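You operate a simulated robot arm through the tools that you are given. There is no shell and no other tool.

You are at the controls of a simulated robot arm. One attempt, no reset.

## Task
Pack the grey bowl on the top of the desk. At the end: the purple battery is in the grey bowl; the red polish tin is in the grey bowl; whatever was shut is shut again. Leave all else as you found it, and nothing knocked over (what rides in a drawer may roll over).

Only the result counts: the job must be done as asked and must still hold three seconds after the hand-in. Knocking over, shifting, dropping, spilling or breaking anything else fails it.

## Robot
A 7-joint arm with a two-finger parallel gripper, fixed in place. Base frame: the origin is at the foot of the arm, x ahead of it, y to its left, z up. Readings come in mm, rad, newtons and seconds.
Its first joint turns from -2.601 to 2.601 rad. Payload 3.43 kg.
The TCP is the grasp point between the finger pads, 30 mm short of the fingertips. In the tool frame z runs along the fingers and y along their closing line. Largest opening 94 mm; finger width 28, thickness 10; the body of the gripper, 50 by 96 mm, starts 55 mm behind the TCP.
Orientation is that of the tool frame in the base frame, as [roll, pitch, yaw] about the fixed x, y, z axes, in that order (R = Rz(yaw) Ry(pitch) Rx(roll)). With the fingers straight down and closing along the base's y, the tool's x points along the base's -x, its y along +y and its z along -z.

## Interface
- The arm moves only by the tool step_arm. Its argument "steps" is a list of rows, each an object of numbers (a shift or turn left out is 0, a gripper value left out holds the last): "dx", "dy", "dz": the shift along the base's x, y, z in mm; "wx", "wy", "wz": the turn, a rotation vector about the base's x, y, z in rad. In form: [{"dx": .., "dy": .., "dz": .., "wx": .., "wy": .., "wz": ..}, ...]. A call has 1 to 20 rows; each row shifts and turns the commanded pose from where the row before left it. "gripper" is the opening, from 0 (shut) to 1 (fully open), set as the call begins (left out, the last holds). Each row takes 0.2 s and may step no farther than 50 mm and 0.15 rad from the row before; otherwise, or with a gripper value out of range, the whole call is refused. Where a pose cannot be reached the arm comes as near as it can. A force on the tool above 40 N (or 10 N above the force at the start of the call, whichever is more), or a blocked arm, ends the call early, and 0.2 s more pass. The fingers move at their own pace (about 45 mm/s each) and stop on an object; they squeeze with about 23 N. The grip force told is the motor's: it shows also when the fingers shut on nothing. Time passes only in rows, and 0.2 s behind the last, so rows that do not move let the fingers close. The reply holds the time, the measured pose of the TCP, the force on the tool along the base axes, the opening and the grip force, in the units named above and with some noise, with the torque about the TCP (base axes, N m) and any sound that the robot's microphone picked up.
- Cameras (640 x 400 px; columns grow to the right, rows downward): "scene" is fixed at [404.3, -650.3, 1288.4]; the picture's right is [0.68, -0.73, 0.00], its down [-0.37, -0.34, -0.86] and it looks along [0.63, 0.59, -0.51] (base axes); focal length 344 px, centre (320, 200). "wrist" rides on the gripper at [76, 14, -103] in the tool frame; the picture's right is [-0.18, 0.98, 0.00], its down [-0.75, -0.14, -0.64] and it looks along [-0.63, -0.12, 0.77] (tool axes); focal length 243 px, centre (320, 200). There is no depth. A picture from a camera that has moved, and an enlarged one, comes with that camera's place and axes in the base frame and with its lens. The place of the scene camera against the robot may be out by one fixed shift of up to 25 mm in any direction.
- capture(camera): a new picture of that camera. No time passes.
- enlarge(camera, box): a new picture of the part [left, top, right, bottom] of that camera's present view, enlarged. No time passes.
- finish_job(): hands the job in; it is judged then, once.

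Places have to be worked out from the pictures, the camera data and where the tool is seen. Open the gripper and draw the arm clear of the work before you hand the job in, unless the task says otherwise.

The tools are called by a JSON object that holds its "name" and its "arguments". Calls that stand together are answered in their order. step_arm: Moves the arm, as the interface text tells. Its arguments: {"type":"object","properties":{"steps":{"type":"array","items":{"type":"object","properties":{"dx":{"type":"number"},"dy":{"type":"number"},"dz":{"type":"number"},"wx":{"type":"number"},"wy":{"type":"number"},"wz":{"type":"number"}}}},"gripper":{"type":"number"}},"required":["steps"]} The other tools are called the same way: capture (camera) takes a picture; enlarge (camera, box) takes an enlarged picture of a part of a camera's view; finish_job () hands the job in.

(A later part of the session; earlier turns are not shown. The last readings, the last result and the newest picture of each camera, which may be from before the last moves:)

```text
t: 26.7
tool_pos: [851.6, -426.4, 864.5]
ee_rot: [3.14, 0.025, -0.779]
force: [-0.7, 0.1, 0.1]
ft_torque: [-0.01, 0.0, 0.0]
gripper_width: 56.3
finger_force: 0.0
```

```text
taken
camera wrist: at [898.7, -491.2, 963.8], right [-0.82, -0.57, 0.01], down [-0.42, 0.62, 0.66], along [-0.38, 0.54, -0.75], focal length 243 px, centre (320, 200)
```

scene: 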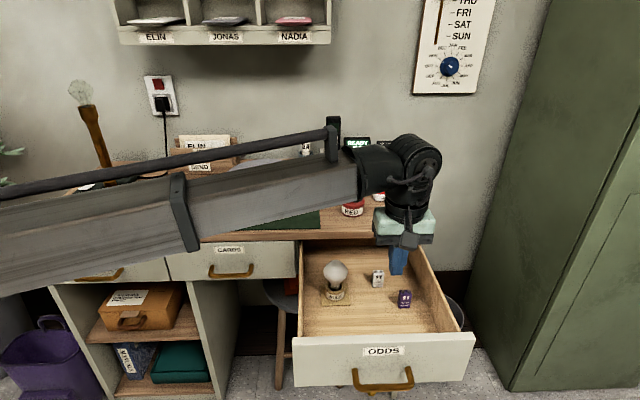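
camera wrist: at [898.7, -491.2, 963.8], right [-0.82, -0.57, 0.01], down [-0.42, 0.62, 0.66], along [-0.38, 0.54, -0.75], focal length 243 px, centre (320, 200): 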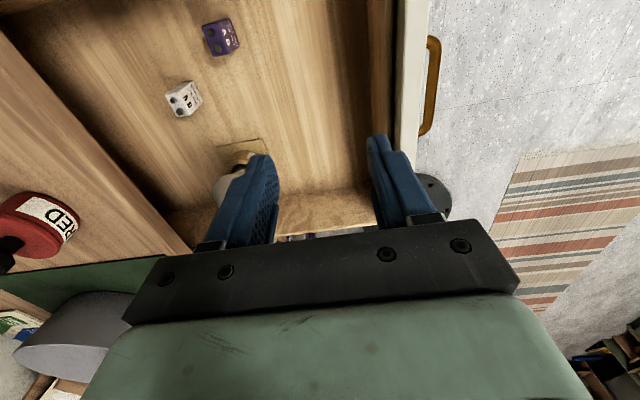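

That orientation is reachable and both batteries are visible. I enlarge for a precise fix.

{"name": "enlarge", "arguments": {"camera": "wrist", "box": [150, 0, 310, 100]}}

```text
4.00 times, centred on (230, 50) of wrist
camera zoom: at [898.7, -491.2, 963.8], right [-0.82, -0.57, 0.01], down [-0.42, 0.62, 0.66], along [-0.38, 0.54, -0.75], focal length 970 px, centre (680, 800)
```

zoom: 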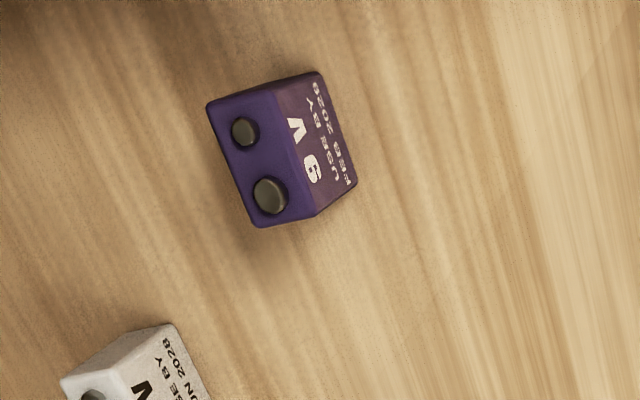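

The battery's top centre is at about (958.5, −401, 678) with its thin side facing front-to-back. I tilt the tool about 20° outward and move to a pre-grasp point above and left of it.

{"name": "step_arm", "arguments": {"steps": [{"dx": 16, "dy": 11, "dz": -10, "wx": -0.065, "wy": -0.066}, {"dx": 16, "dy": 11, "dz": -10, "wx": -0.065, "wy": -0.066}, {"dx": 16, "dy": 11, "dz": -20, "wx": -0.065, "wy": -0.066}, {"dx": 16, "dy": 11, "dz": -25, "wx": -0.065, "wy": -0.066}, {"dx": 15, "dy": 9, "dz": -28}], "gripper": 0.5}}

{"name": "capture", "arguments": {"camera": "wrist"}}

{"name": "capture", "arguments": {"camera": "scene"}}

```text
t: 27.9
tool_pos: [933.1, -375.0, 769.1]
ee_rot: [-3.139, -0.347, -0.782]
force: [0.7, 0.1, -0.9]
ft_torque: [0.01, 0.02, -0.01]
gripper_width: 47.0
finger_force: 0.1
```

```text
taken
camera wrist: at [949.6, -411.3, 892.7], right [-0.82, -0.58, -0.06], down [-0.56, 0.75, 0.35], along [-0.15, 0.32, -0.94], focal length 243 px, centre (320, 200)
```

wrist: 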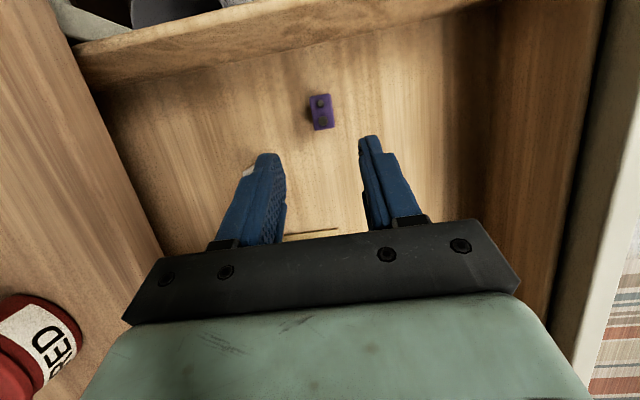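

```text
taken
```

scene: 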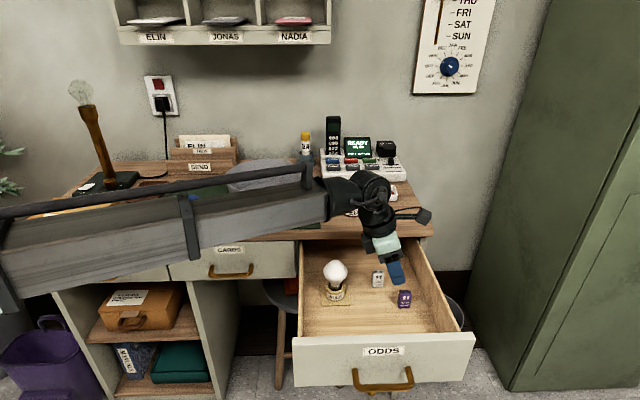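

The battery lines up with the finger axis. I descend along the tool axis, 92 mm in small steps, then check.

{"name": "step_arm", "arguments": {"steps": [{"dx": 5, "dy": -5.1, "dz": -20}, {"dx": 5, "dy": -5.1, "dz": -20}, {"dx": 5, "dy": -5.1, "dz": -20}]}}

{"name": "capture", "arguments": {"camera": "wrist"}}

```text
t: 28.7
tool_pos: [948.0, -389.7, 712.4]
ee_rot: [-3.14, -0.347, -0.783]
force: [0.4, -0.6, -0.1]
ft_torque: [0.0, 0.0, -0.02]
gripper_width: 46.8
finger_force: 0.0
```

```text
taken
camera wrist: at [964.9, -425.0, 833.6], right [-0.82, -0.58, -0.06], down [-0.56, 0.75, 0.35], along [-0.15, 0.32, -0.94], focal length 243 px, centre (320, 200)
```

wrist: 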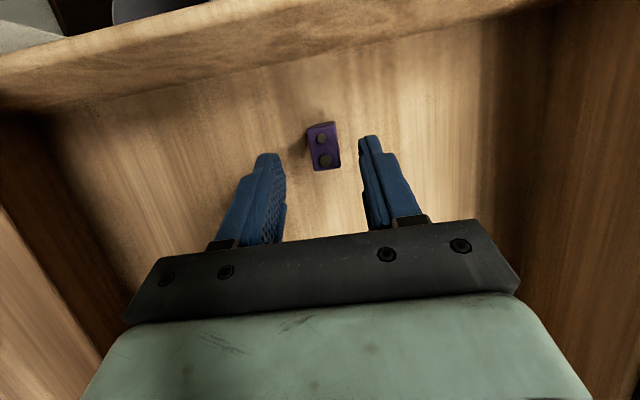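

Still centred. I descend the final 34 mm and close on the battery.

{"name": "step_arm", "arguments": {"steps": [{"dx": 4.5, "dy": -4.6, "dz": -17}, {"dx": 4.5, "dy": -4.6, "dz": -17}]}}

{"name": "capture", "arguments": {"camera": "wrist"}}

{"name": "enlarge", "arguments": {"camera": "scene", "box": [330, 220, 490, 320]}}

```text
t: 29.3
tool_pos: [956.9, -397.2, 675.7]
ee_rot: [-3.139, -0.345, -0.782]
force: [-0.2, 0.8, 1.6]
ft_torque: [-0.01, 0.07, -0.01]
gripper_width: 47.1
finger_force: 0.1
```

```text
taken
camera wrist: at [973.7, -433.1, 798.9], right [-0.82, -0.58, -0.06], down [-0.56, 0.75, 0.35], along [-0.15, 0.32, -0.94], focal length 243 px, centre (320, 200)
```

wrist: 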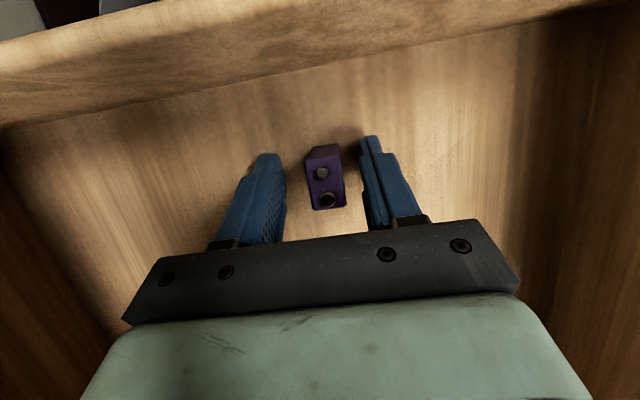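

```text
4.00 times, centred on (410, 270) of scene
camera zoom: at [404.3, -650.3, 1288.4], right [0.68, -0.73, 0.0], down [-0.37, -0.34, -0.86], along [0.63, 0.59, -0.51], focal length 1374 px, centre (-40, -80)
```

zoom: 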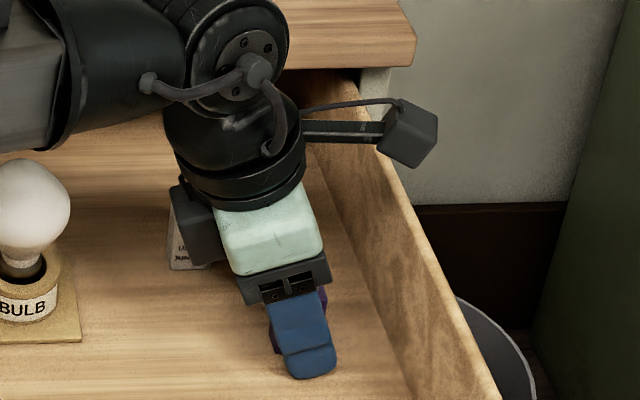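

The battery stands between the fingers; I close.

{"name": "step_arm", "arguments": {"steps": [{"dz": 2}, {}, {}, {}], "gripper": 0}}

{"name": "capture", "arguments": {"camera": "wrist"}}

```text
t: 30.3
tool_pos: [955.8, -396.9, 678.1]
ee_rot: [-3.14, -0.346, -0.782]
force: [0.1, 0.1, -0.1]
ft_torque: [-0.02, -0.02, 0.01]
gripper_width: 20.7
finger_force: 23.2
```

```text
taken
camera wrist: at [973.3, -433.3, 800.5], right [-0.82, -0.58, -0.06], down [-0.56, 0.75, 0.35], along [-0.15, 0.32, -0.94], focal length 243 px, centre (320, 200)
```

wrist: 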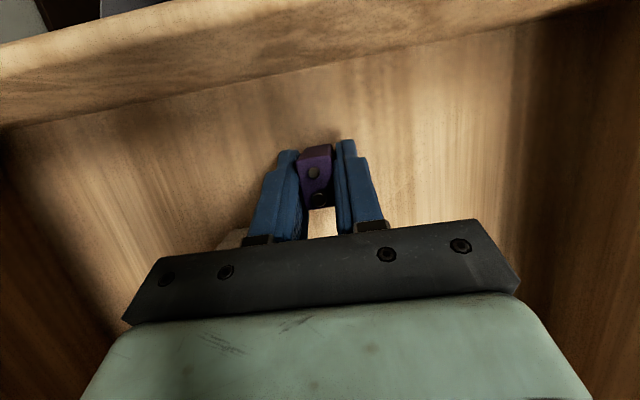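

Gripped (20.7 mm wide). I lift it straight up out of the drawer, then draw inward while rising.

{"name": "step_arm", "arguments": {"steps": [{"dz": 20}, {"dz": 35}, {"dz": 40}, {"dx": -8, "dy": 8, "dz": 45}, {"dx": -8, "dy": 8, "dz": 45}, {"dx": -12, "dy": 10, "dz": 45}, {"dx": -12, "dy": 10, "dz": 45}]}}

{"name": "capture", "arguments": {"camera": "wrist"}}

{"name": "capture", "arguments": {"camera": "scene"}}

```text
t: 31.9
tool_pos: [918.0, -360.2, 955.8]
ee_rot: [-3.139, -0.345, -0.781]
force: [0.9, 0.3, -0.4]
ft_torque: [0.03, 0.02, 0.0]
gripper_width: 21.1
finger_force: 22.9
```

```text
taken
camera wrist: at [934.4, -398.0, 1078.7], right [-0.82, -0.58, -0.06], down [-0.56, 0.75, 0.35], along [-0.15, 0.32, -0.93], focal length 243 px, centre (320, 200)
```

wrist: 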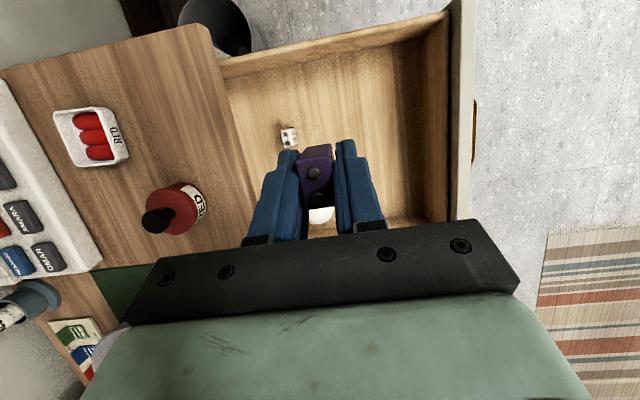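

```text
taken
```

scene: 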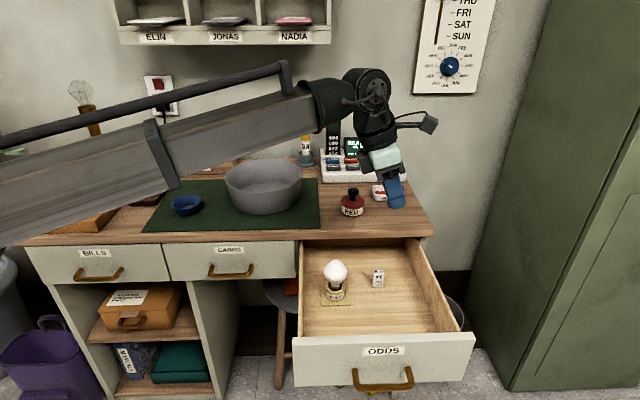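

Battery clear of the drawer; the drawer's bulb and white battery still stand. I carry it toward the bowl, straightening the tool.

{"name": "step_arm", "arguments": {"steps": [{"dx": -2, "dy": 38, "dz": 5, "wx": 0.061, "wy": 0.062}, {"dx": -2, "dy": 38, "dz": 5, "wx": 0.061, "wy": 0.062}, {"dx": -2, "dy": 38, "dz": 5, "wx": 0.061, "wy": 0.062}, {"dx": -2, "dy": 38, "dz": 5, "wx": 0.061, "wy": 0.062}, {"dx": -2, "dy": 38, "dz": 5}, {"dx": -2, "dy": 38, "dz": 0}, {"dx": -2, "dy": 38, "dz": 0}]}}

{"name": "capture", "arguments": {"camera": "wrist"}}

{"name": "capture", "arguments": {"camera": "scene"}}

```text
t: 33.5
tool_pos: [904.8, -94.4, 978.0]
ee_rot: [-3.141, 0.001, -0.78]
force: [-0.5, -0.2, -0.4]
ft_torque: [0.0, -0.02, 0.01]
gripper_width: 21.0
finger_force: 22.8
```

```text
taken
camera wrist: at [949.9, -159.6, 1079.8], right [-0.82, -0.57, 0.0], down [-0.43, 0.63, 0.64], along [-0.37, 0.53, -0.77], focal length 243 px, centre (320, 200)
```

wrist: 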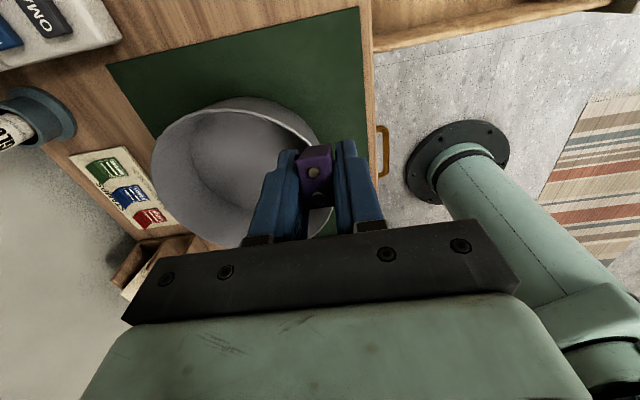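

```text
taken
```

scene: 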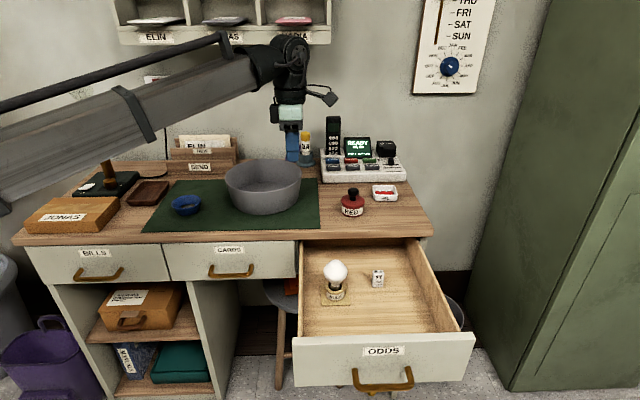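

From several views the bowl's rim centre is about (908, 40, 844), radius about 100. I move over its right half, restoring the 20° tilt so the battery hangs upright again.

{"name": "step_arm", "arguments": {"steps": [{"dx": 4.5, "dy": 29.5, "wx": -0.061, "wy": -0.062}, {"dx": 4.5, "dy": 29.5, "wx": -0.061, "wy": -0.062}, {"dx": 4.5, "dy": 29.5, "wx": -0.061, "wy": -0.062}, {"dx": 4.5, "dy": 29.5, "wx": -0.061, "wy": -0.062}, {"dz": -40}]}}

{"name": "capture", "arguments": {"camera": "wrist"}}

{"name": "enlarge", "arguments": {"camera": "scene", "box": [190, 100, 350, 230]}}

```text
t: 34.7
tool_pos: [921.2, 26.4, 939.2]
ee_rot: [-3.141, -0.346, -0.782]
force: [0.2, -0.7, -0.8]
ft_torque: [0.02, 0.0, 0.01]
gripper_width: 20.9
finger_force: 22.7
```

```text
taken
camera wrist: at [938.8, -11.6, 1060.3], right [-0.82, -0.58, -0.06], down [-0.56, 0.75, 0.35], along [-0.15, 0.32, -0.94], focal length 243 px, centre (320, 200)
```

wrist: 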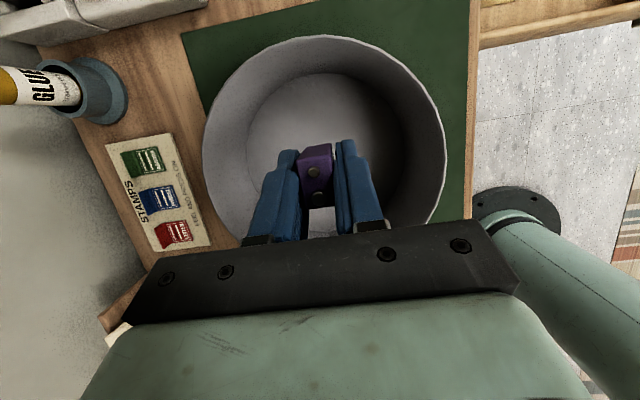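

```text
3.08 times, centred on (270, 165) of scene
camera zoom: at [404.3, -650.3, 1288.4], right [0.68, -0.73, 0.0], down [-0.37, -0.34, -0.86], along [0.63, 0.59, -0.51], focal length 1057 px, centre (474, 308)
```

zoom: 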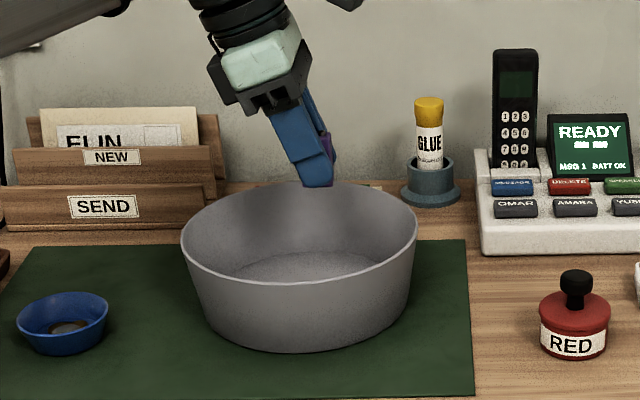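

The battery is well inside the bowl's outline (bowl centre ≈ (911, 37), floor radius ≈ 88). I lower to just above the bowl's floor.

{"name": "step_arm", "arguments": {"steps": [{"dz": -25}, {"dz": -25}, {"dz": -25}, {"dz": -15}]}}

{"name": "capture", "arguments": {"camera": "wrist"}}

{"name": "enlarge", "arguments": {"camera": "scene", "box": [190, 100, 350, 230]}}

```text
t: 35.7
tool_pos: [921.2, 23.1, 848.0]
ee_rot: [-3.139, -0.344, -0.781]
force: [0.1, 0.6, 0.5]
ft_torque: [0.01, -0.03, 0.02]
gripper_width: 20.8
finger_force: 22.5
```

```text
taken
camera wrist: at [937.6, -13.4, 970.2], right [-0.82, -0.58, -0.06], down [-0.56, 0.75, 0.35], along [-0.15, 0.32, -0.94], focal length 243 px, centre (320, 200)
```

wrist: 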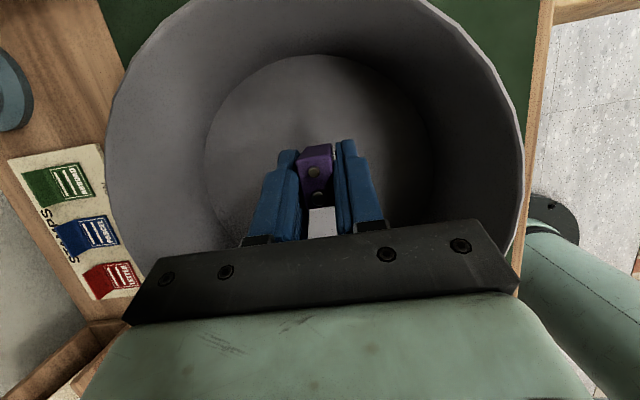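

```text
3.08 times, centred on (270, 165) of scene
camera zoom: at [404.3, -650.3, 1288.4], right [0.68, -0.73, 0.0], down [-0.37, -0.34, -0.86], along [0.63, 0.59, -0.51], focal length 1057 px, centre (474, 308)
```

zoom: 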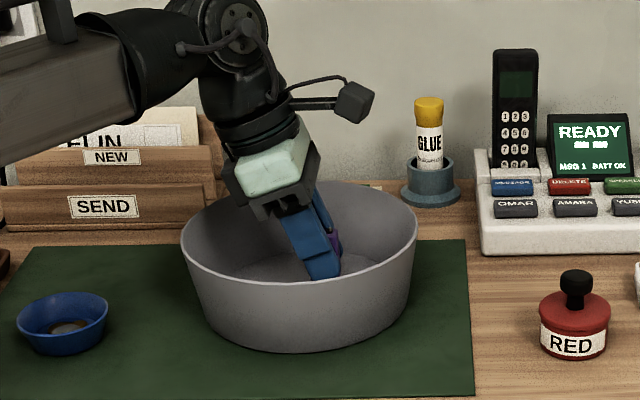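

Body stays above the rim. I lower the last ~12 mm slowly watching for contact.

{"name": "step_arm", "arguments": {"steps": [{"dz": -5}, {"dz": -4}]}}

{"name": "step_arm", "arguments": {"steps": [{"dz": -3}, {}]}}

```text
t: 36.3
tool_pos: [920.2, 23.4, 840.0]
ee_rot: [-3.14, -0.346, -0.782]
force: [-0.1, 0.5, -0.9]
ft_torque: [0.04, 0.0, 0.0]
gripper_width: 20.6
finger_force: 23.7
```

```text
t: 36.9
tool_pos: [920.3, 23.5, 836.2]
ee_rot: [-3.139, -0.344, -0.783]
force: [-0.3, 0.2, -0.9]
ft_torque: [0.01, 0.0, 0.0]
gripper_width: 20.6
finger_force: 22.7
```

{"name": "step_arm", "arguments": {"steps": [{"dz": -3}, {}]}}

{"name": "enlarge", "arguments": {"camera": "wrist", "box": [240, 100, 400, 240]}}

```text
t: 37.5
tool_pos: [919.7, 22.0, 835.5]
ee_rot: [-3.14, -0.345, -0.781]
force: [-1.1, -0.1, -0.5]
ft_torque: [-0.03, -0.03, -0.02]
gripper_width: 20.6
finger_force: 23.6
```

```text
2.86 times, centred on (320, 170) of wrist
camera zoom: at [937.0, -13.9, 956.9], right [-0.82, -0.58, -0.06], down [-0.56, 0.75, 0.35], along [-0.15, 0.32, -0.94], focal length 693 px, centre (320, 286)
```

zoom: 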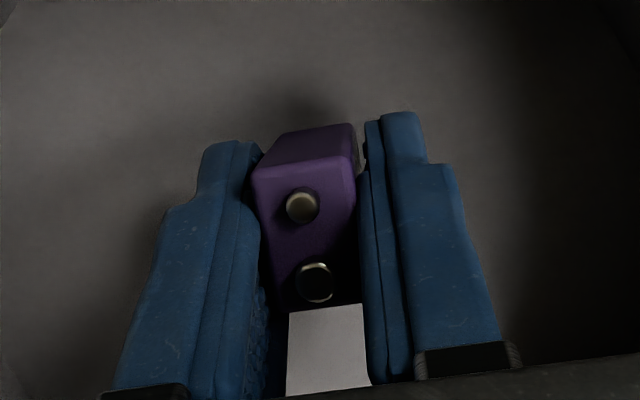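

No contact yet; I keep lowering in 2 mm steps.

{"name": "step_arm", "arguments": {"steps": [{"dz": -2}, {"dz": -2}, {}]}}

{"name": "step_arm", "arguments": {"steps": [{"dz": -2}, {"dz": -1.5}, {}]}}

```text
t: 38.3
tool_pos: [920.0, 22.8, 830.0]
ee_rot: [-3.141, -0.345, -0.78]
force: [0.9, 0.1, -0.9]
ft_torque: [0.0, 0.01, 0.01]
gripper_width: 20.5
finger_force: 22.8
```

```text
t: 39.1
tool_pos: [919.1, 22.6, 826.9]
ee_rot: [-3.14, -0.345, -0.782]
force: [-1.7, -0.1, -0.2]
ft_torque: [-0.06, 0.02, 0.0]
gripper_width: 20.9
finger_force: 22.8
```

{"name": "step_arm", "arguments": {"steps": [{"dz": -2}, {"dz": -1.5}, {}]}}

{"name": "capture", "arguments": {"camera": "wrist"}}

{"name": "enlarge", "arguments": {"camera": "scene", "box": [210, 130, 310, 220]}}

```text
t: 39.9
tool_pos: [920.1, 23.1, 823.4]
ee_rot: [3.141, -0.347, -0.783]
force: [-0.9, 0.4, 6.1]
ft_torque: [-0.01, 0.0, 0.03]
gripper_width: 20.8
finger_force: 23.2
```

```text
taken
camera wrist: at [935.9, -13.4, 945.4], right [-0.82, -0.58, -0.06], down [-0.56, 0.75, 0.35], along [-0.15, 0.32, -0.94], focal length 243 px, centre (320, 200)
```

wrist: 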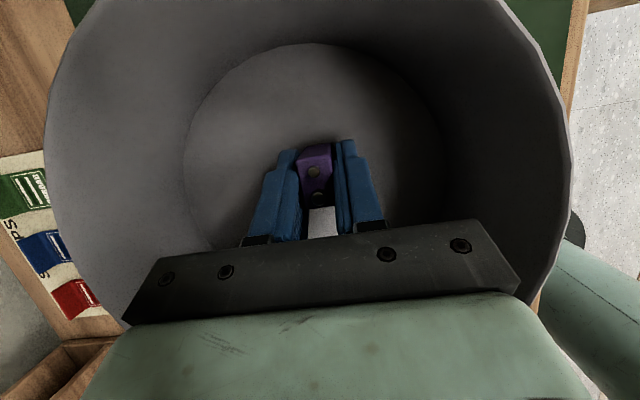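

```text
4.44 times, centred on (260, 175) of scene
camera zoom: at [404.3, -650.3, 1288.4], right [0.68, -0.73, 0.0], down [-0.37, -0.34, -0.86], along [0.63, 0.59, -0.51], focal length 1527 px, centre (587, 311)
```

zoom: 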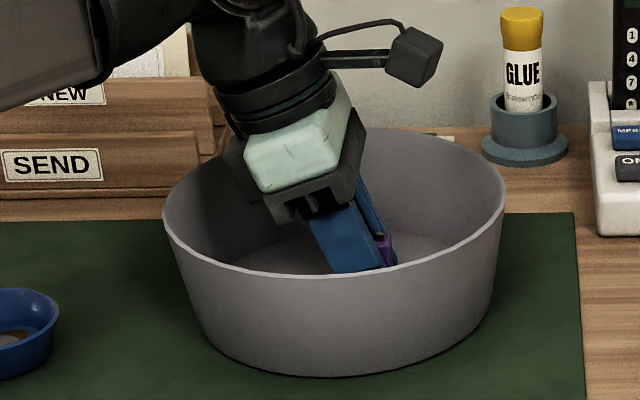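

Contact of 6 N: the battery rests on the bowl floor. I release it and withdraw along the tool axis.

{"name": "step_arm", "arguments": {"steps": [{"dz": 1}, {}, {}], "gripper": 0.5}}

{"name": "step_arm", "arguments": {"steps": [{"dx": -3.5, "dy": 3.5, "dz": 14}, {"dx": -6, "dy": 6, "dz": 24}, {"dx": -7, "dy": 7, "dz": 28}, {"dx": -8, "dy": 8, "dz": 35}, {"dz": 40}]}}

{"name": "capture", "arguments": {"camera": "wrist"}}

{"name": "capture", "arguments": {"camera": "scene"}}

```text
t: 40.7
tool_pos: [919.0, 23.9, 823.5]
ee_rot: [-3.14, -0.344, -0.782]
force: [-0.5, -0.3, 0.9]
ft_torque: [0.02, 0.01, -0.02]
gripper_width: 47.1
finger_force: 0.0
```

```text
t: 41.9
tool_pos: [895.8, 45.6, 968.1]
ee_rot: [3.141, -0.346, -0.781]
force: [0.3, 0.1, 0.5]
ft_torque: [-0.02, 0.05, -0.01]
gripper_width: 46.9
finger_force: 0.1
```

```text
taken
camera wrist: at [912.6, 9.3, 1089.6], right [-0.82, -0.58, -0.06], down [-0.56, 0.75, 0.35], along [-0.15, 0.32, -0.94], focal length 243 px, centre (320, 200)
```

wrist: 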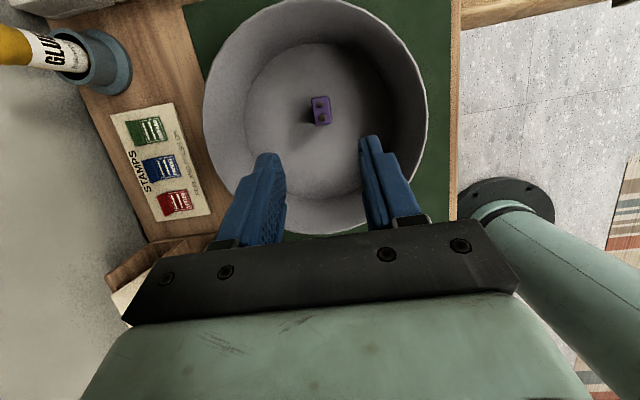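

```text
taken
```

scene: 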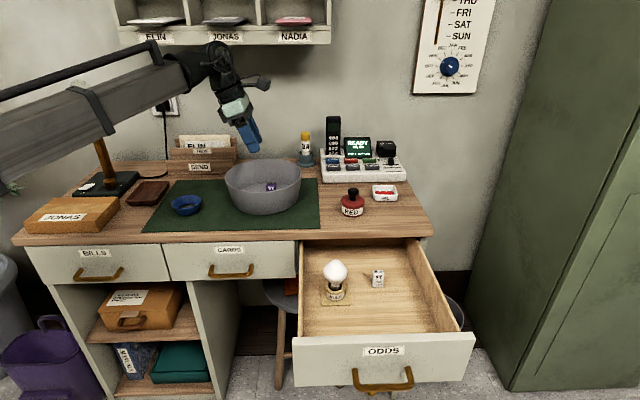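

The battery stands in the bowl and nothing else was disturbed. I now straighten up, turn back, and go in front of the open ODDS drawer to look into its back part before shutting it.

{"name": "step_arm", "arguments": {"steps": [{"dx": -10.4, "dy": -35, "wx": 0.061, "wy": 0.0615}, {"dx": -10.4, "dy": -35, "wx": 0.061, "wy": 0.0615}, {"dx": -10.4, "dy": -35, "wx": 0.061, "wy": 0.0615}, {"dx": -10.4, "dy": -35, "wx": 0.061, "wy": 0.0615}, {"dx": -10.4, "dy": -35, "wz": -0.143}, {"dx": -10.4, "dy": -35, "wz": -0.143}, {"dx": -10.4, "dy": -35, "wz": -0.143}, {"dx": -10.4, "dy": -35, "wz": -0.143}, {"dx": -10.4, "dy": -35, "wz": -0.143}, {"dx": -10.4, "dy": -35, "wz": -0.143}, {"dx": -10.4, "dy": -35, "wz": -0.143}, {"dx": -10.4, "dy": -35, "wz": -0.143}, {"dx": -10.4, "dy": -35, "wz": -0.143}, {"dx": -10.4, "dy": -35, "wz": -0.143}, {"dx": -10.4, "dy": -35, "wz": -0.143}], "gripper": 0}}

{"name": "capture", "arguments": {"camera": "wrist"}}

{"name": "capture", "arguments": {"camera": "scene"}}

```text
t: 45.1
tool_pos: [740.6, -478.3, 963.3]
ee_rot: [-3.141, 0.0, -2.357]
force: [0.2, -0.1, 0.7]
ft_torque: [0.02, -0.03, 0.0]
gripper_width: 0.0
finger_force: 22.6
```

```text
taken
camera wrist: at [677.1, -521.6, 1065.3], right [-0.56, 0.83, 0.0], down [0.63, 0.43, 0.64], along [0.53, 0.36, -0.77], focal length 243 px, centre (320, 200)
```

wrist: 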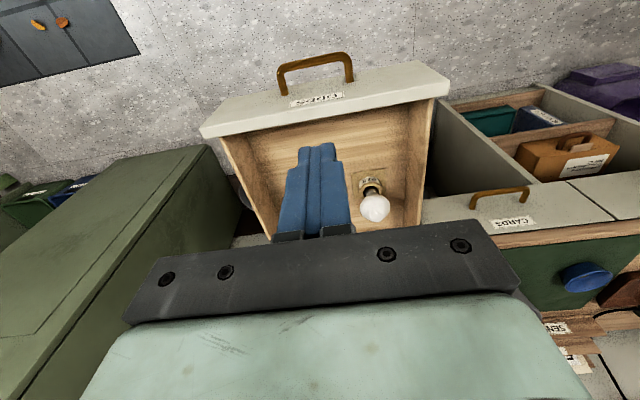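

```text
taken
```

scene: 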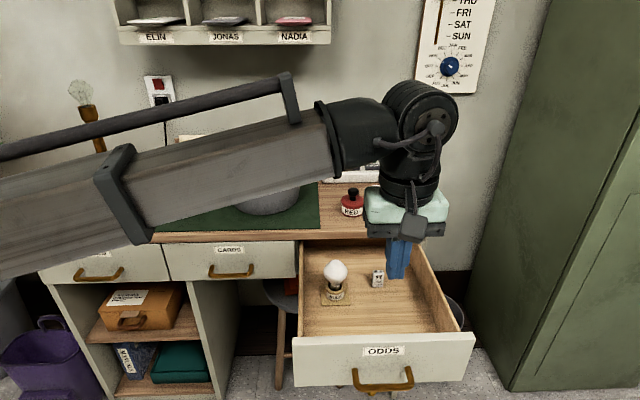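

I see the front panel's outer edge at about n≈215. Before closing I tilt the camera more level to inspect the drawer's rear section.

{"name": "step_arm", "arguments": {"steps": [{"dx": 27, "dy": 21, "dz": -35, "wx": 0.1055, "wy": -0.1048}, {"dx": 27, "dy": 21, "dz": -35, "wx": 0.1055, "wy": -0.1048}, {"dx": 27, "dy": 21, "dz": -35, "wx": 0.1055, "wy": -0.1048}, {"dx": 27, "dy": 21, "dz": -35, "wx": 0.1055, "wy": -0.1048}]}}

{"name": "capture", "arguments": {"camera": "wrist"}}

```text
t: 46.1
tool_pos: [845.0, -388.9, 823.0]
ee_rot: [-3.141, 0.596, -2.357]
force: [-0.1, 0.3, 0.2]
ft_torque: [-0.02, -0.02, -0.03]
gripper_width: 0.1
finger_force: 23.0
```

```text
taken
camera wrist: at [752.1, -465.1, 865.5], right [-0.59, 0.8, 0.1], down [0.29, 0.09, 0.95], along [0.76, 0.59, -0.28], focal length 243 px, centre (320, 200)
```

wrist: 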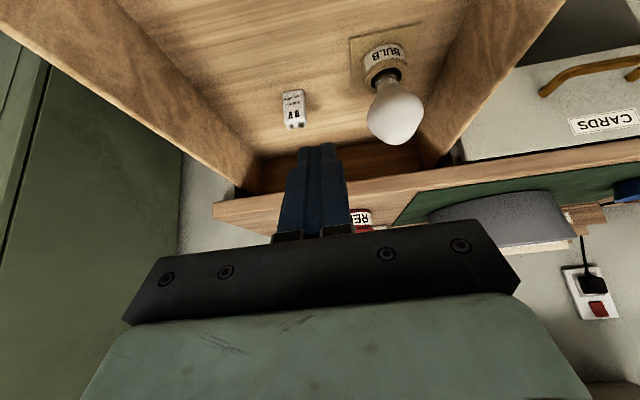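

The back of the ODDS drawer is empty of any tin. I back off to in front of the drawer and lower closed fingers outside the front panel, above the handle bar.

{"name": "step_arm", "arguments": {"steps": [{"dx": -26, "dy": -22, "dz": 35, "wx": -0.1055, "wy": 0.1048}, {"dx": -26, "dy": -22, "dz": 35, "wx": -0.1055, "wy": 0.1048}, {"dx": -26, "dy": -22, "dz": 10, "wx": -0.1055, "wy": 0.1048}, {"dx": -26, "dy": -22, "dz": 0, "wx": -0.1055, "wy": 0.1048}, {"dx": 2, "dy": -8, "dz": 0}]}}

{"name": "step_arm", "arguments": {"steps": [{"dz": -40}, {"dz": -40}]}}

{"name": "capture", "arguments": {"camera": "wrist"}}

{"name": "enlarge", "arguments": {"camera": "scene", "box": [280, 220, 500, 400]}}

```text
t: 47.3
tool_pos: [745.3, -487.1, 903.7]
ee_rot: [-3.139, -0.001, -2.354]
force: [-0.5, 0.2, 0.3]
ft_torque: [0.03, 0.05, -0.01]
gripper_width: 0.2
finger_force: 23.0
```

```text
t: 47.9
tool_pos: [747.5, -491.0, 823.9]
ee_rot: [-3.14, 0.001, -2.355]
force: [1.1, 0.2, 0.2]
ft_torque: [0.01, -0.01, 0.04]
gripper_width: 0.0
finger_force: 23.2
```

```text
taken
camera wrist: at [684.6, -533.8, 925.6], right [-0.57, 0.82, 0.0], down [0.63, 0.43, 0.64], along [0.53, 0.36, -0.77], focal length 243 px, centre (320, 200)
```

wrist: 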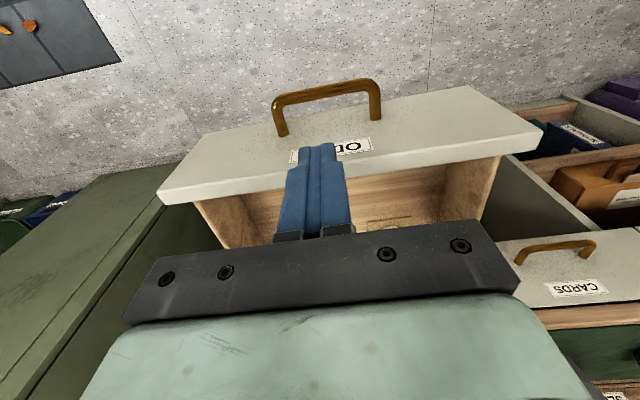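

```text
2.22 times, centred on (390, 310) of scene
camera zoom: at [404.3, -650.3, 1288.4], right [0.68, -0.73, 0.0], down [-0.37, -0.34, -0.86], along [0.63, 0.59, -0.51], focal length 763 px, centre (164, -44)
```

zoom: 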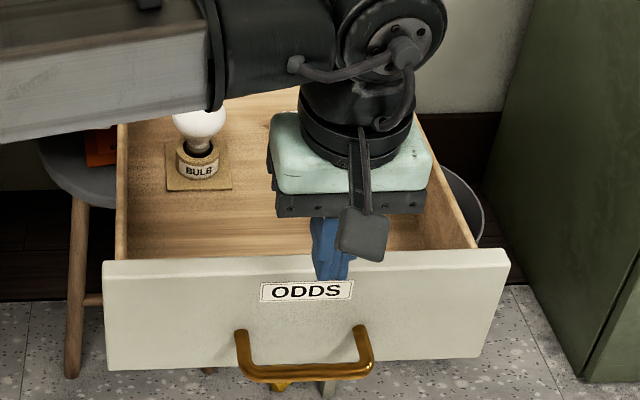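

I back off 12 mm more for clearance and lower to z≈737.

{"name": "step_arm", "arguments": {"steps": [{"dx": -8.5, "dy": -8.5}, {"dz": -30}, {"dz": -30}, {"dz": -27}]}}

{"name": "capture", "arguments": {"camera": "wrist"}}

{"name": "enlarge", "arguments": {"camera": "scene", "box": [280, 220, 500, 400]}}

```text
t: 48.9
tool_pos: [737.8, -497.2, 738.9]
ee_rot: [-3.139, 0.001, -2.355]
force: [0.0, -0.1, -0.5]
ft_torque: [-0.01, -0.01, 0.01]
gripper_width: 0.0
finger_force: 23.4
```

```text
taken
camera wrist: at [674.1, -541.0, 840.4], right [-0.57, 0.82, 0.0], down [0.63, 0.43, 0.64], along [0.53, 0.36, -0.77], focal length 243 px, centre (320, 200)
```

wrist: 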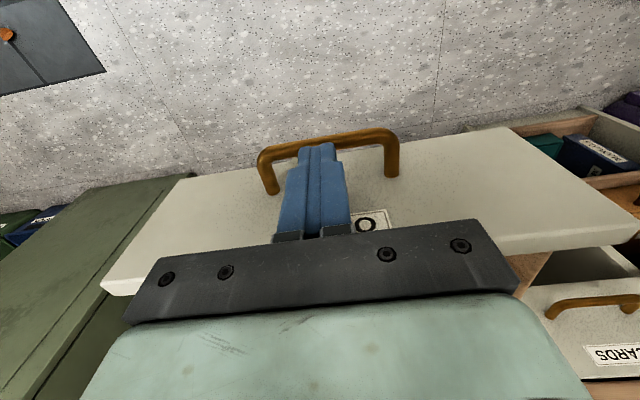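

```text
2.22 times, centred on (390, 310) of scene
camera zoom: at [404.3, -650.3, 1288.4], right [0.68, -0.73, 0.0], down [-0.37, -0.34, -0.86], along [0.63, 0.59, -0.51], focal length 763 px, centre (164, -44)
```

zoom: 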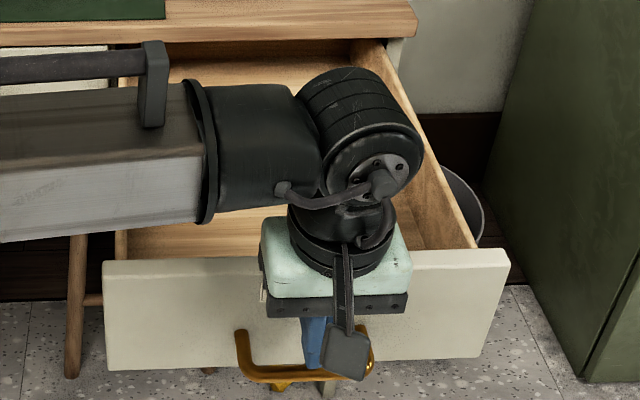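

Fingers are outside the panel, above the bar. I push the drawer in gently.

{"name": "step_arm", "arguments": {"steps": [{"dx": 5.6, "dy": 5.7}, {"dx": 5.6, "dy": 5.7}, {"dx": 5.6, "dy": 5.7}, {"dx": 5.6, "dy": 5.7}, {"dx": 5.6, "dy": 5.7}, {"dx": 7, "dy": 7.1}, {"dx": 8.4, "dy": 8.5}, {"dx": 9.9, "dy": 9.9}, {"dx": 9.9, "dy": 9.9}, {"dx": 9.9, "dy": 9.9}, {"dx": 9.9, "dy": 9.9}, {"dx": 9.9, "dy": 9.9}, {"dx": 9.9, "dy": 9.9}, {"dx": 9.9, "dy": 9.9}]}}

{"name": "capture", "arguments": {"camera": "scene"}}

{"name": "capture", "arguments": {"camera": "wrist"}}

```text
t: 51.9
tool_pos: [847.8, -387.2, 739.3]
ee_rot: [-3.14, 0.001, -2.356]
force: [-0.2, -0.2, -0.6]
ft_torque: [0.01, 0.02, 0.0]
gripper_width: 0.1
finger_force: 23.3
```

```text
taken
```

scene: 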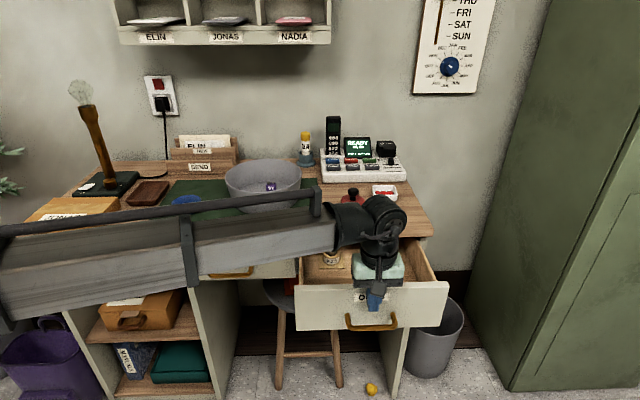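

```text
taken
camera wrist: at [784.6, -429.7, 841.4], right [-0.57, 0.82, 0.0], down [0.63, 0.43, 0.64], along [0.53, 0.36, -0.77], focal length 243 px, centre (320, 200)
```

wrist: 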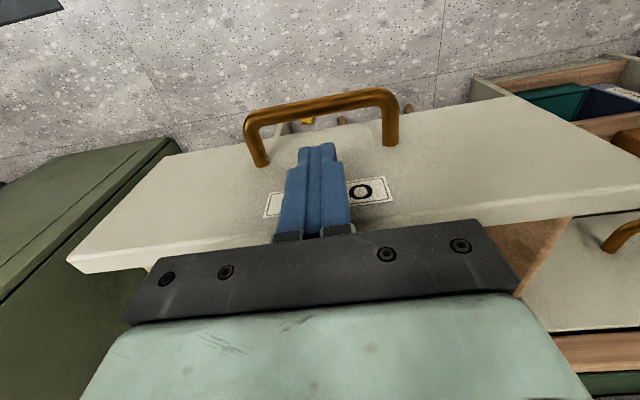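

Sliding in smoothly. I continue, slowing near the end.

{"name": "step_arm", "arguments": {"steps": [{"dx": 9.2, "dy": 9.2}, {"dx": 9.2, "dy": 9.2}, {"dx": 9.2, "dy": 9.2}, {"dx": 9.2, "dy": 9.2}, {"dx": 9.2, "dy": 9.2}, {"dx": 9.2, "dy": 9.2}, {"dx": 9.2, "dy": 9.2}, {"dx": 9.2, "dy": 9.2}, {"dx": 7, "dy": 7.1}, {"dx": 5.6, "dy": 5.7}, {"dx": 4.2, "dy": 4.3}]}}

{"name": "capture", "arguments": {"camera": "wrist"}}

{"name": "enlarge", "arguments": {"camera": "scene", "box": [280, 180, 460, 310]}}

```text
t: 54.3
tool_pos: [938.9, -295.1, 737.9]
ee_rot: [-3.139, 0.002, -2.354]
force: [-0.3, -0.9, 0.0]
ft_torque: [0.0, -0.02, -0.02]
gripper_width: 0.0
finger_force: 22.7
```

```text
taken
camera wrist: at [875.9, -338.2, 839.7], right [-0.57, 0.82, 0.0], down [0.63, 0.43, 0.64], along [0.53, 0.36, -0.77], focal length 243 px, centre (320, 200)
```

wrist: 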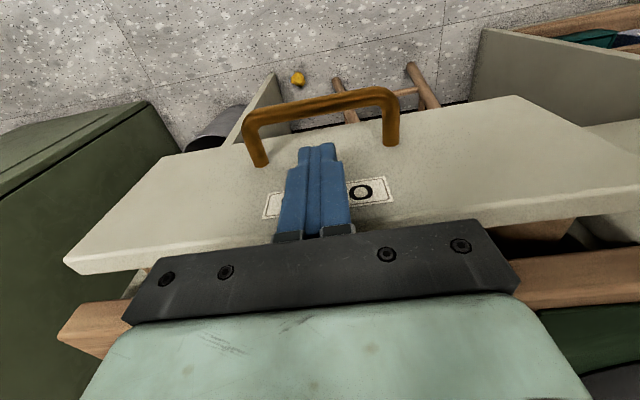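

```text
3.08 times, centred on (370, 245) of scene
camera zoom: at [404.3, -650.3, 1288.4], right [0.68, -0.73, 0.0], down [-0.37, -0.34, -0.86], along [0.63, 0.59, -0.51], focal length 1057 px, centre (166, 62)
```

zoom: 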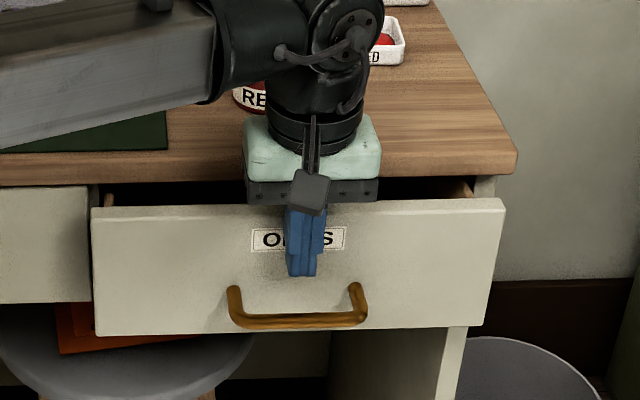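

About 35 mm remain. I continue in small steps until it seats.

{"name": "step_arm", "arguments": {"steps": [{"dx": 3.5, "dy": 3.5}, {"dx": 3.5, "dy": 3.5}, {"dx": 3.5, "dy": 3.5}, {"dx": 3.5, "dy": 3.5}, {"dx": 2.1, "dy": 2.1}, {"dx": 2.1, "dy": 2.1}, {"dx": 1.4, "dy": 1.4}]}}

{"name": "enlarge", "arguments": {"camera": "scene", "box": [280, 180, 460, 310]}}

{"name": "capture", "arguments": {"camera": "wrist"}}

```text
t: 55.9
tool_pos: [958.2, -273.1, 737.7]
ee_rot: [-3.14, 0.001, -2.355]
force: [-2.1, -1.5, 1.1]
ft_torque: [-0.03, 0.03, -0.02]
gripper_width: 0.0
finger_force: 22.9
```

```text
3.08 times, centred on (370, 245) of scene
camera zoom: at [404.3, -650.3, 1288.4], right [0.68, -0.73, 0.0], down [-0.37, -0.34, -0.86], along [0.63, 0.59, -0.51], focal length 1057 px, centre (166, 62)
```

zoom: 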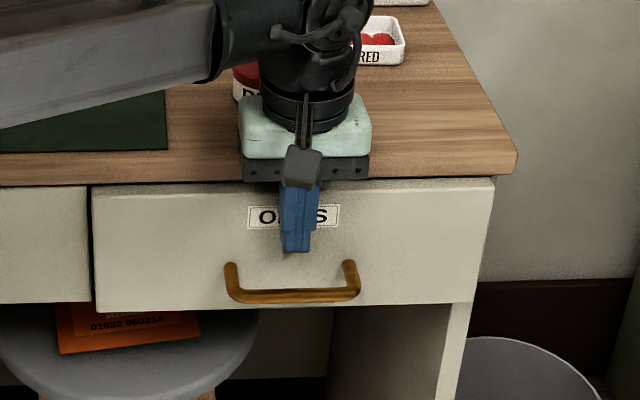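

```text
taken
camera wrist: at [895.3, -317.7, 839.5], right [-0.57, 0.82, 0.0], down [0.63, 0.43, 0.64], along [0.53, 0.36, -0.77], focal length 243 px, centre (320, 200)
```

wrist: 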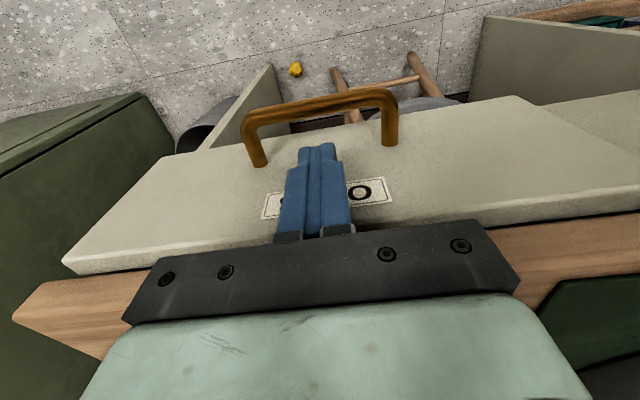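

Nearly flush. I push a few mm more in 1 mm steps to feel the stop.

{"name": "step_arm", "arguments": {"steps": [{"dx": 1, "dy": 1}, {"dx": 1, "dy": 1}, {"dx": 1, "dy": 1}]}}

{"name": "step_arm", "arguments": {"steps": [{"dx": 1, "dy": 1}, {"dx": 1, "dy": 1}, {"dx": 1, "dy": 1}]}}

{"name": "enlarge", "arguments": {"camera": "scene", "box": [280, 180, 460, 310]}}

```text
t: 56.7
tool_pos: [962.1, -270.8, 738.8]
ee_rot: [-3.141, -0.001, -2.355]
force: [-0.6, -2.0, -0.7]
ft_torque: [0.01, 0.02, -0.02]
gripper_width: 0.2
finger_force: 22.7
```

```text
t: 57.5
tool_pos: [964.1, -266.6, 738.7]
ee_rot: [-3.14, 0.0, -2.354]
force: [-0.2, -0.9, -0.2]
ft_torque: [0.03, -0.03, -0.04]
gripper_width: 0.0
finger_force: 22.7
```

```text
3.08 times, centred on (370, 245) of scene
camera zoom: at [404.3, -650.3, 1288.4], right [0.68, -0.73, 0.0], down [-0.37, -0.34, -0.86], along [0.63, 0.59, -0.51], focal length 1057 px, centre (166, 62)
```

zoom: 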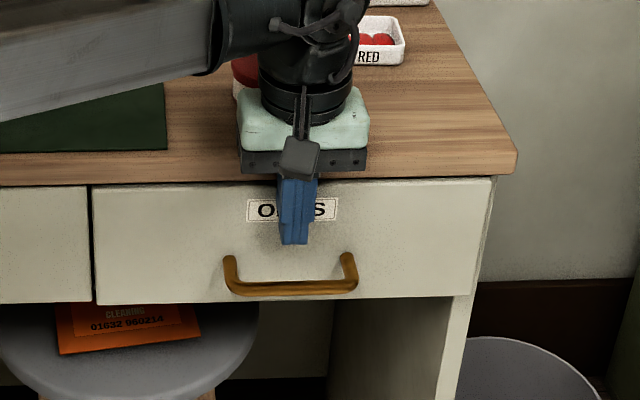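

No stop felt yet; I keep nudging.

{"name": "step_arm", "arguments": {"steps": [{"dx": 1, "dy": 1}, {"dx": 1, "dy": 1}, {}]}}

{"name": "step_arm", "arguments": {"steps": [{"dx": 1, "dy": 1}, {"dx": 1, "dy": 1}, {}]}}

{"name": "enlarge", "arguments": {"camera": "scene", "box": [290, 225, 440, 300]}}

```text
t: 58.3
tool_pos: [966.6, -265.0, 738.4]
ee_rot: [-3.139, -0.001, -2.355]
force: [-8.3, -5.5, 0.2]
ft_torque: [0.23, -0.34, -0.04]
gripper_width: 0.1
finger_force: 22.7
```

```text
t: 59.3
tool_pos: [966.8, -265.8, 738.0]
ee_rot: [-3.14, -0.007, -2.356]
force: [-6.2, -5.6, 3.0]
ft_torque: [0.25, -0.22, 0.07]
gripper_width: 0.2
finger_force: 22.9
stopped in row 3: the force on the tool passed its limit at 41 N (the readings are from after the stop); the commanded pose is now the measured one
```

```text
4.27 times, centred on (365, 262) of scene
camera zoom: at [404.3, -650.3, 1288.4], right [0.68, -0.73, 0.0], down [-0.37, -0.34, -0.86], along [0.63, 0.59, -0.51], focal length 1466 px, centre (128, -67)
```

zoom: 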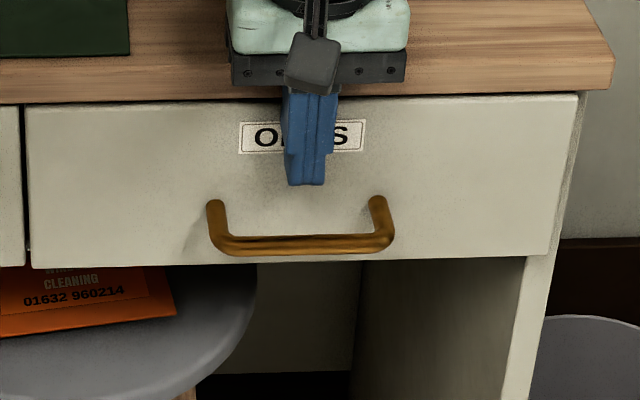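

The fingers' upper part has reached the desk-top edge, so the panel may still be a couple of mm proud. I back off and tilt the fingers forward so the tips alone can press the panel below the desk edge.

{"name": "step_arm", "arguments": {"steps": [{"dx": -17, "dy": -17}, {"dx": -32, "dy": -32, "dz": 12}, {"wx": 0.1062, "wy": -0.1053}, {"wx": 0.1062, "wy": -0.1053}, {"wx": 0.1062, "wy": -0.1053}, {"wx": 0.1062, "wy": -0.1053}, {"wx": 0.1062, "wy": -0.1053}, {"wx": 0.1062, "wy": -0.1053}, {"wx": 0.1062, "wy": -0.1053}]}}

{"name": "capture", "arguments": {"camera": "wrist"}}

{"name": "enlarge", "arguments": {"camera": "scene", "box": [290, 225, 440, 300]}}

```text
t: 61.3
tool_pos: [917.4, -314.8, 749.0]
ee_rot: [3.136, 1.044, -2.359]
force: [0.3, -0.1, 0.1]
ft_torque: [-0.01, 0.0, -0.01]
gripper_width: 0.4
finger_force: 22.9
```

```text
taken
camera wrist: at [818.5, -395.0, 734.7], right [-0.63, 0.76, 0.16], down [-0.02, -0.23, 0.97], along [0.78, 0.61, 0.16], focal length 243 px, centre (320, 200)
```

wrist: 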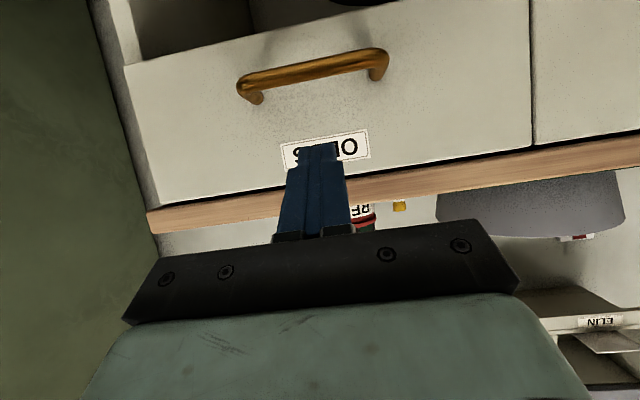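

```text
4.27 times, centred on (365, 262) of scene
camera zoom: at [404.3, -650.3, 1288.4], right [0.68, -0.73, 0.0], down [-0.37, -0.34, -0.86], along [0.63, 0.59, -0.51], focal length 1466 px, centre (128, -67)
```

zoom: 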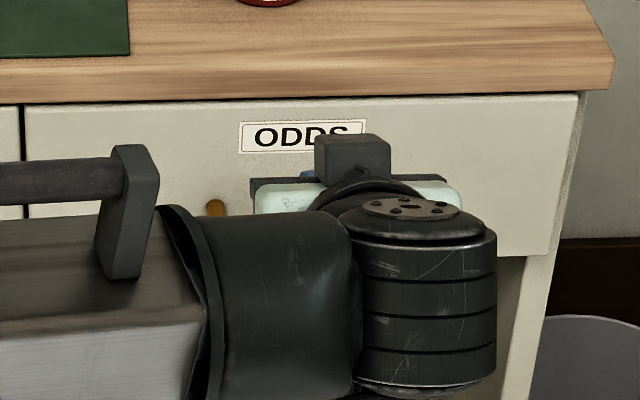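

The tilt is good. I lower slightly and advance the tips to the panel at label height.

{"name": "step_arm", "arguments": {"steps": [{"dx": 8, "dy": 8, "dz": -11}, {"dx": 8, "dy": 8, "dz": -11}, {"dx": 4.2, "dy": 4.2}, {"dx": 2.8, "dy": 2.8}, {"dx": 2.1, "dy": 2.1}, {"dx": 2.1, "dy": 2.1}]}}

{"name": "step_arm", "arguments": {"steps": [{"dx": 1.4, "dy": 1.4}, {"dx": 1.4, "dy": 1.4}, {"dx": 1.4, "dy": 1.4}]}}

{"name": "capture", "arguments": {"camera": "wrist"}}

```text
t: 62.7
tool_pos: [944.3, -288.2, 726.5]
ee_rot: [3.136, 1.041, -2.36]
force: [0.6, -0.5, 0.2]
ft_torque: [0.0, 0.02, -0.01]
gripper_width: 0.0
finger_force: 22.6
```

```text
t: 63.5
tool_pos: [949.4, -283.3, 727.8]
ee_rot: [3.137, 1.042, -2.36]
force: [-0.8, 0.2, 0.1]
ft_torque: [-0.01, 0.0, 0.0]
gripper_width: 0.1
finger_force: 23.1
```

```text
taken
camera wrist: at [850.7, -363.6, 713.5], right [-0.63, 0.76, 0.16], down [-0.02, -0.22, 0.97], along [0.78, 0.61, 0.16], focal length 243 px, centre (320, 200)
```

wrist: 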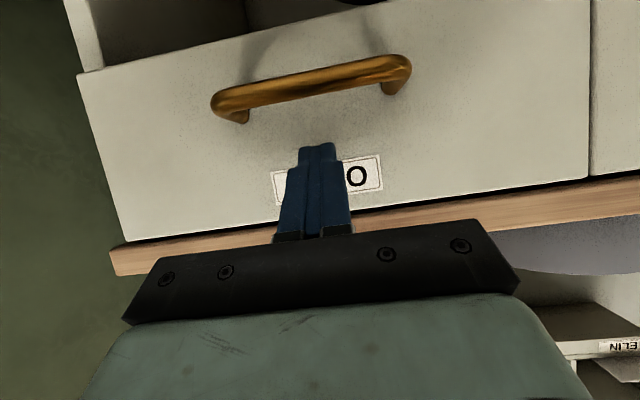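

No contact yet; I continue in ~2 mm steps until I feel the drawer seat.

{"name": "step_arm", "arguments": {"steps": [{"dx": 1.4, "dy": 1.4}, {"dx": 1.4, "dy": 1.4}, {"dx": 1.4, "dy": 1.4}]}}

{"name": "step_arm", "arguments": {"steps": [{"dx": 1.4, "dy": 1.4}, {"dx": 1.4, "dy": 1.4}, {"dx": 1.4, "dy": 1.4}]}}

{"name": "enlarge", "arguments": {"camera": "scene", "box": [290, 225, 440, 300]}}

```text
t: 64.3
tool_pos: [955.7, -278.7, 727.8]
ee_rot: [3.134, 1.042, -2.36]
force: [-0.8, -1.0, -0.2]
ft_torque: [-0.01, 0.0, 0.0]
gripper_width: 0.0
finger_force: 23.5
```

```text
t: 65.1
tool_pos: [955.7, -276.4, 727.8]
ee_rot: [3.136, 1.04, -2.362]
force: [-21.4, -22.3, 0.5]
ft_torque: [0.19, 0.28, -0.04]
gripper_width: 0.3
finger_force: 22.9
```

```text
4.27 times, centred on (365, 262) of scene
camera zoom: at [404.3, -650.3, 1288.4], right [0.68, -0.73, 0.0], down [-0.37, -0.34, -0.86], along [0.63, 0.59, -0.51], focal length 1466 px, centre (128, -67)
```

zoom: 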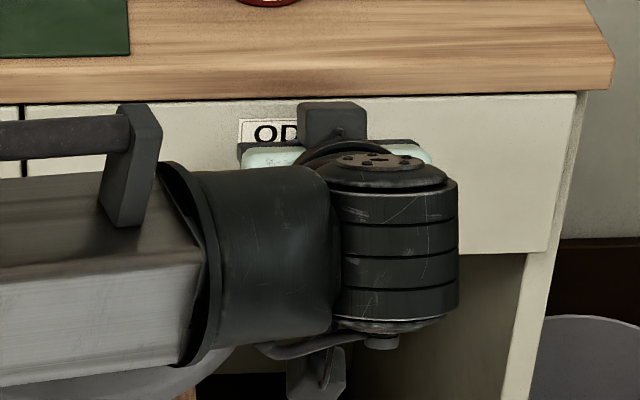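

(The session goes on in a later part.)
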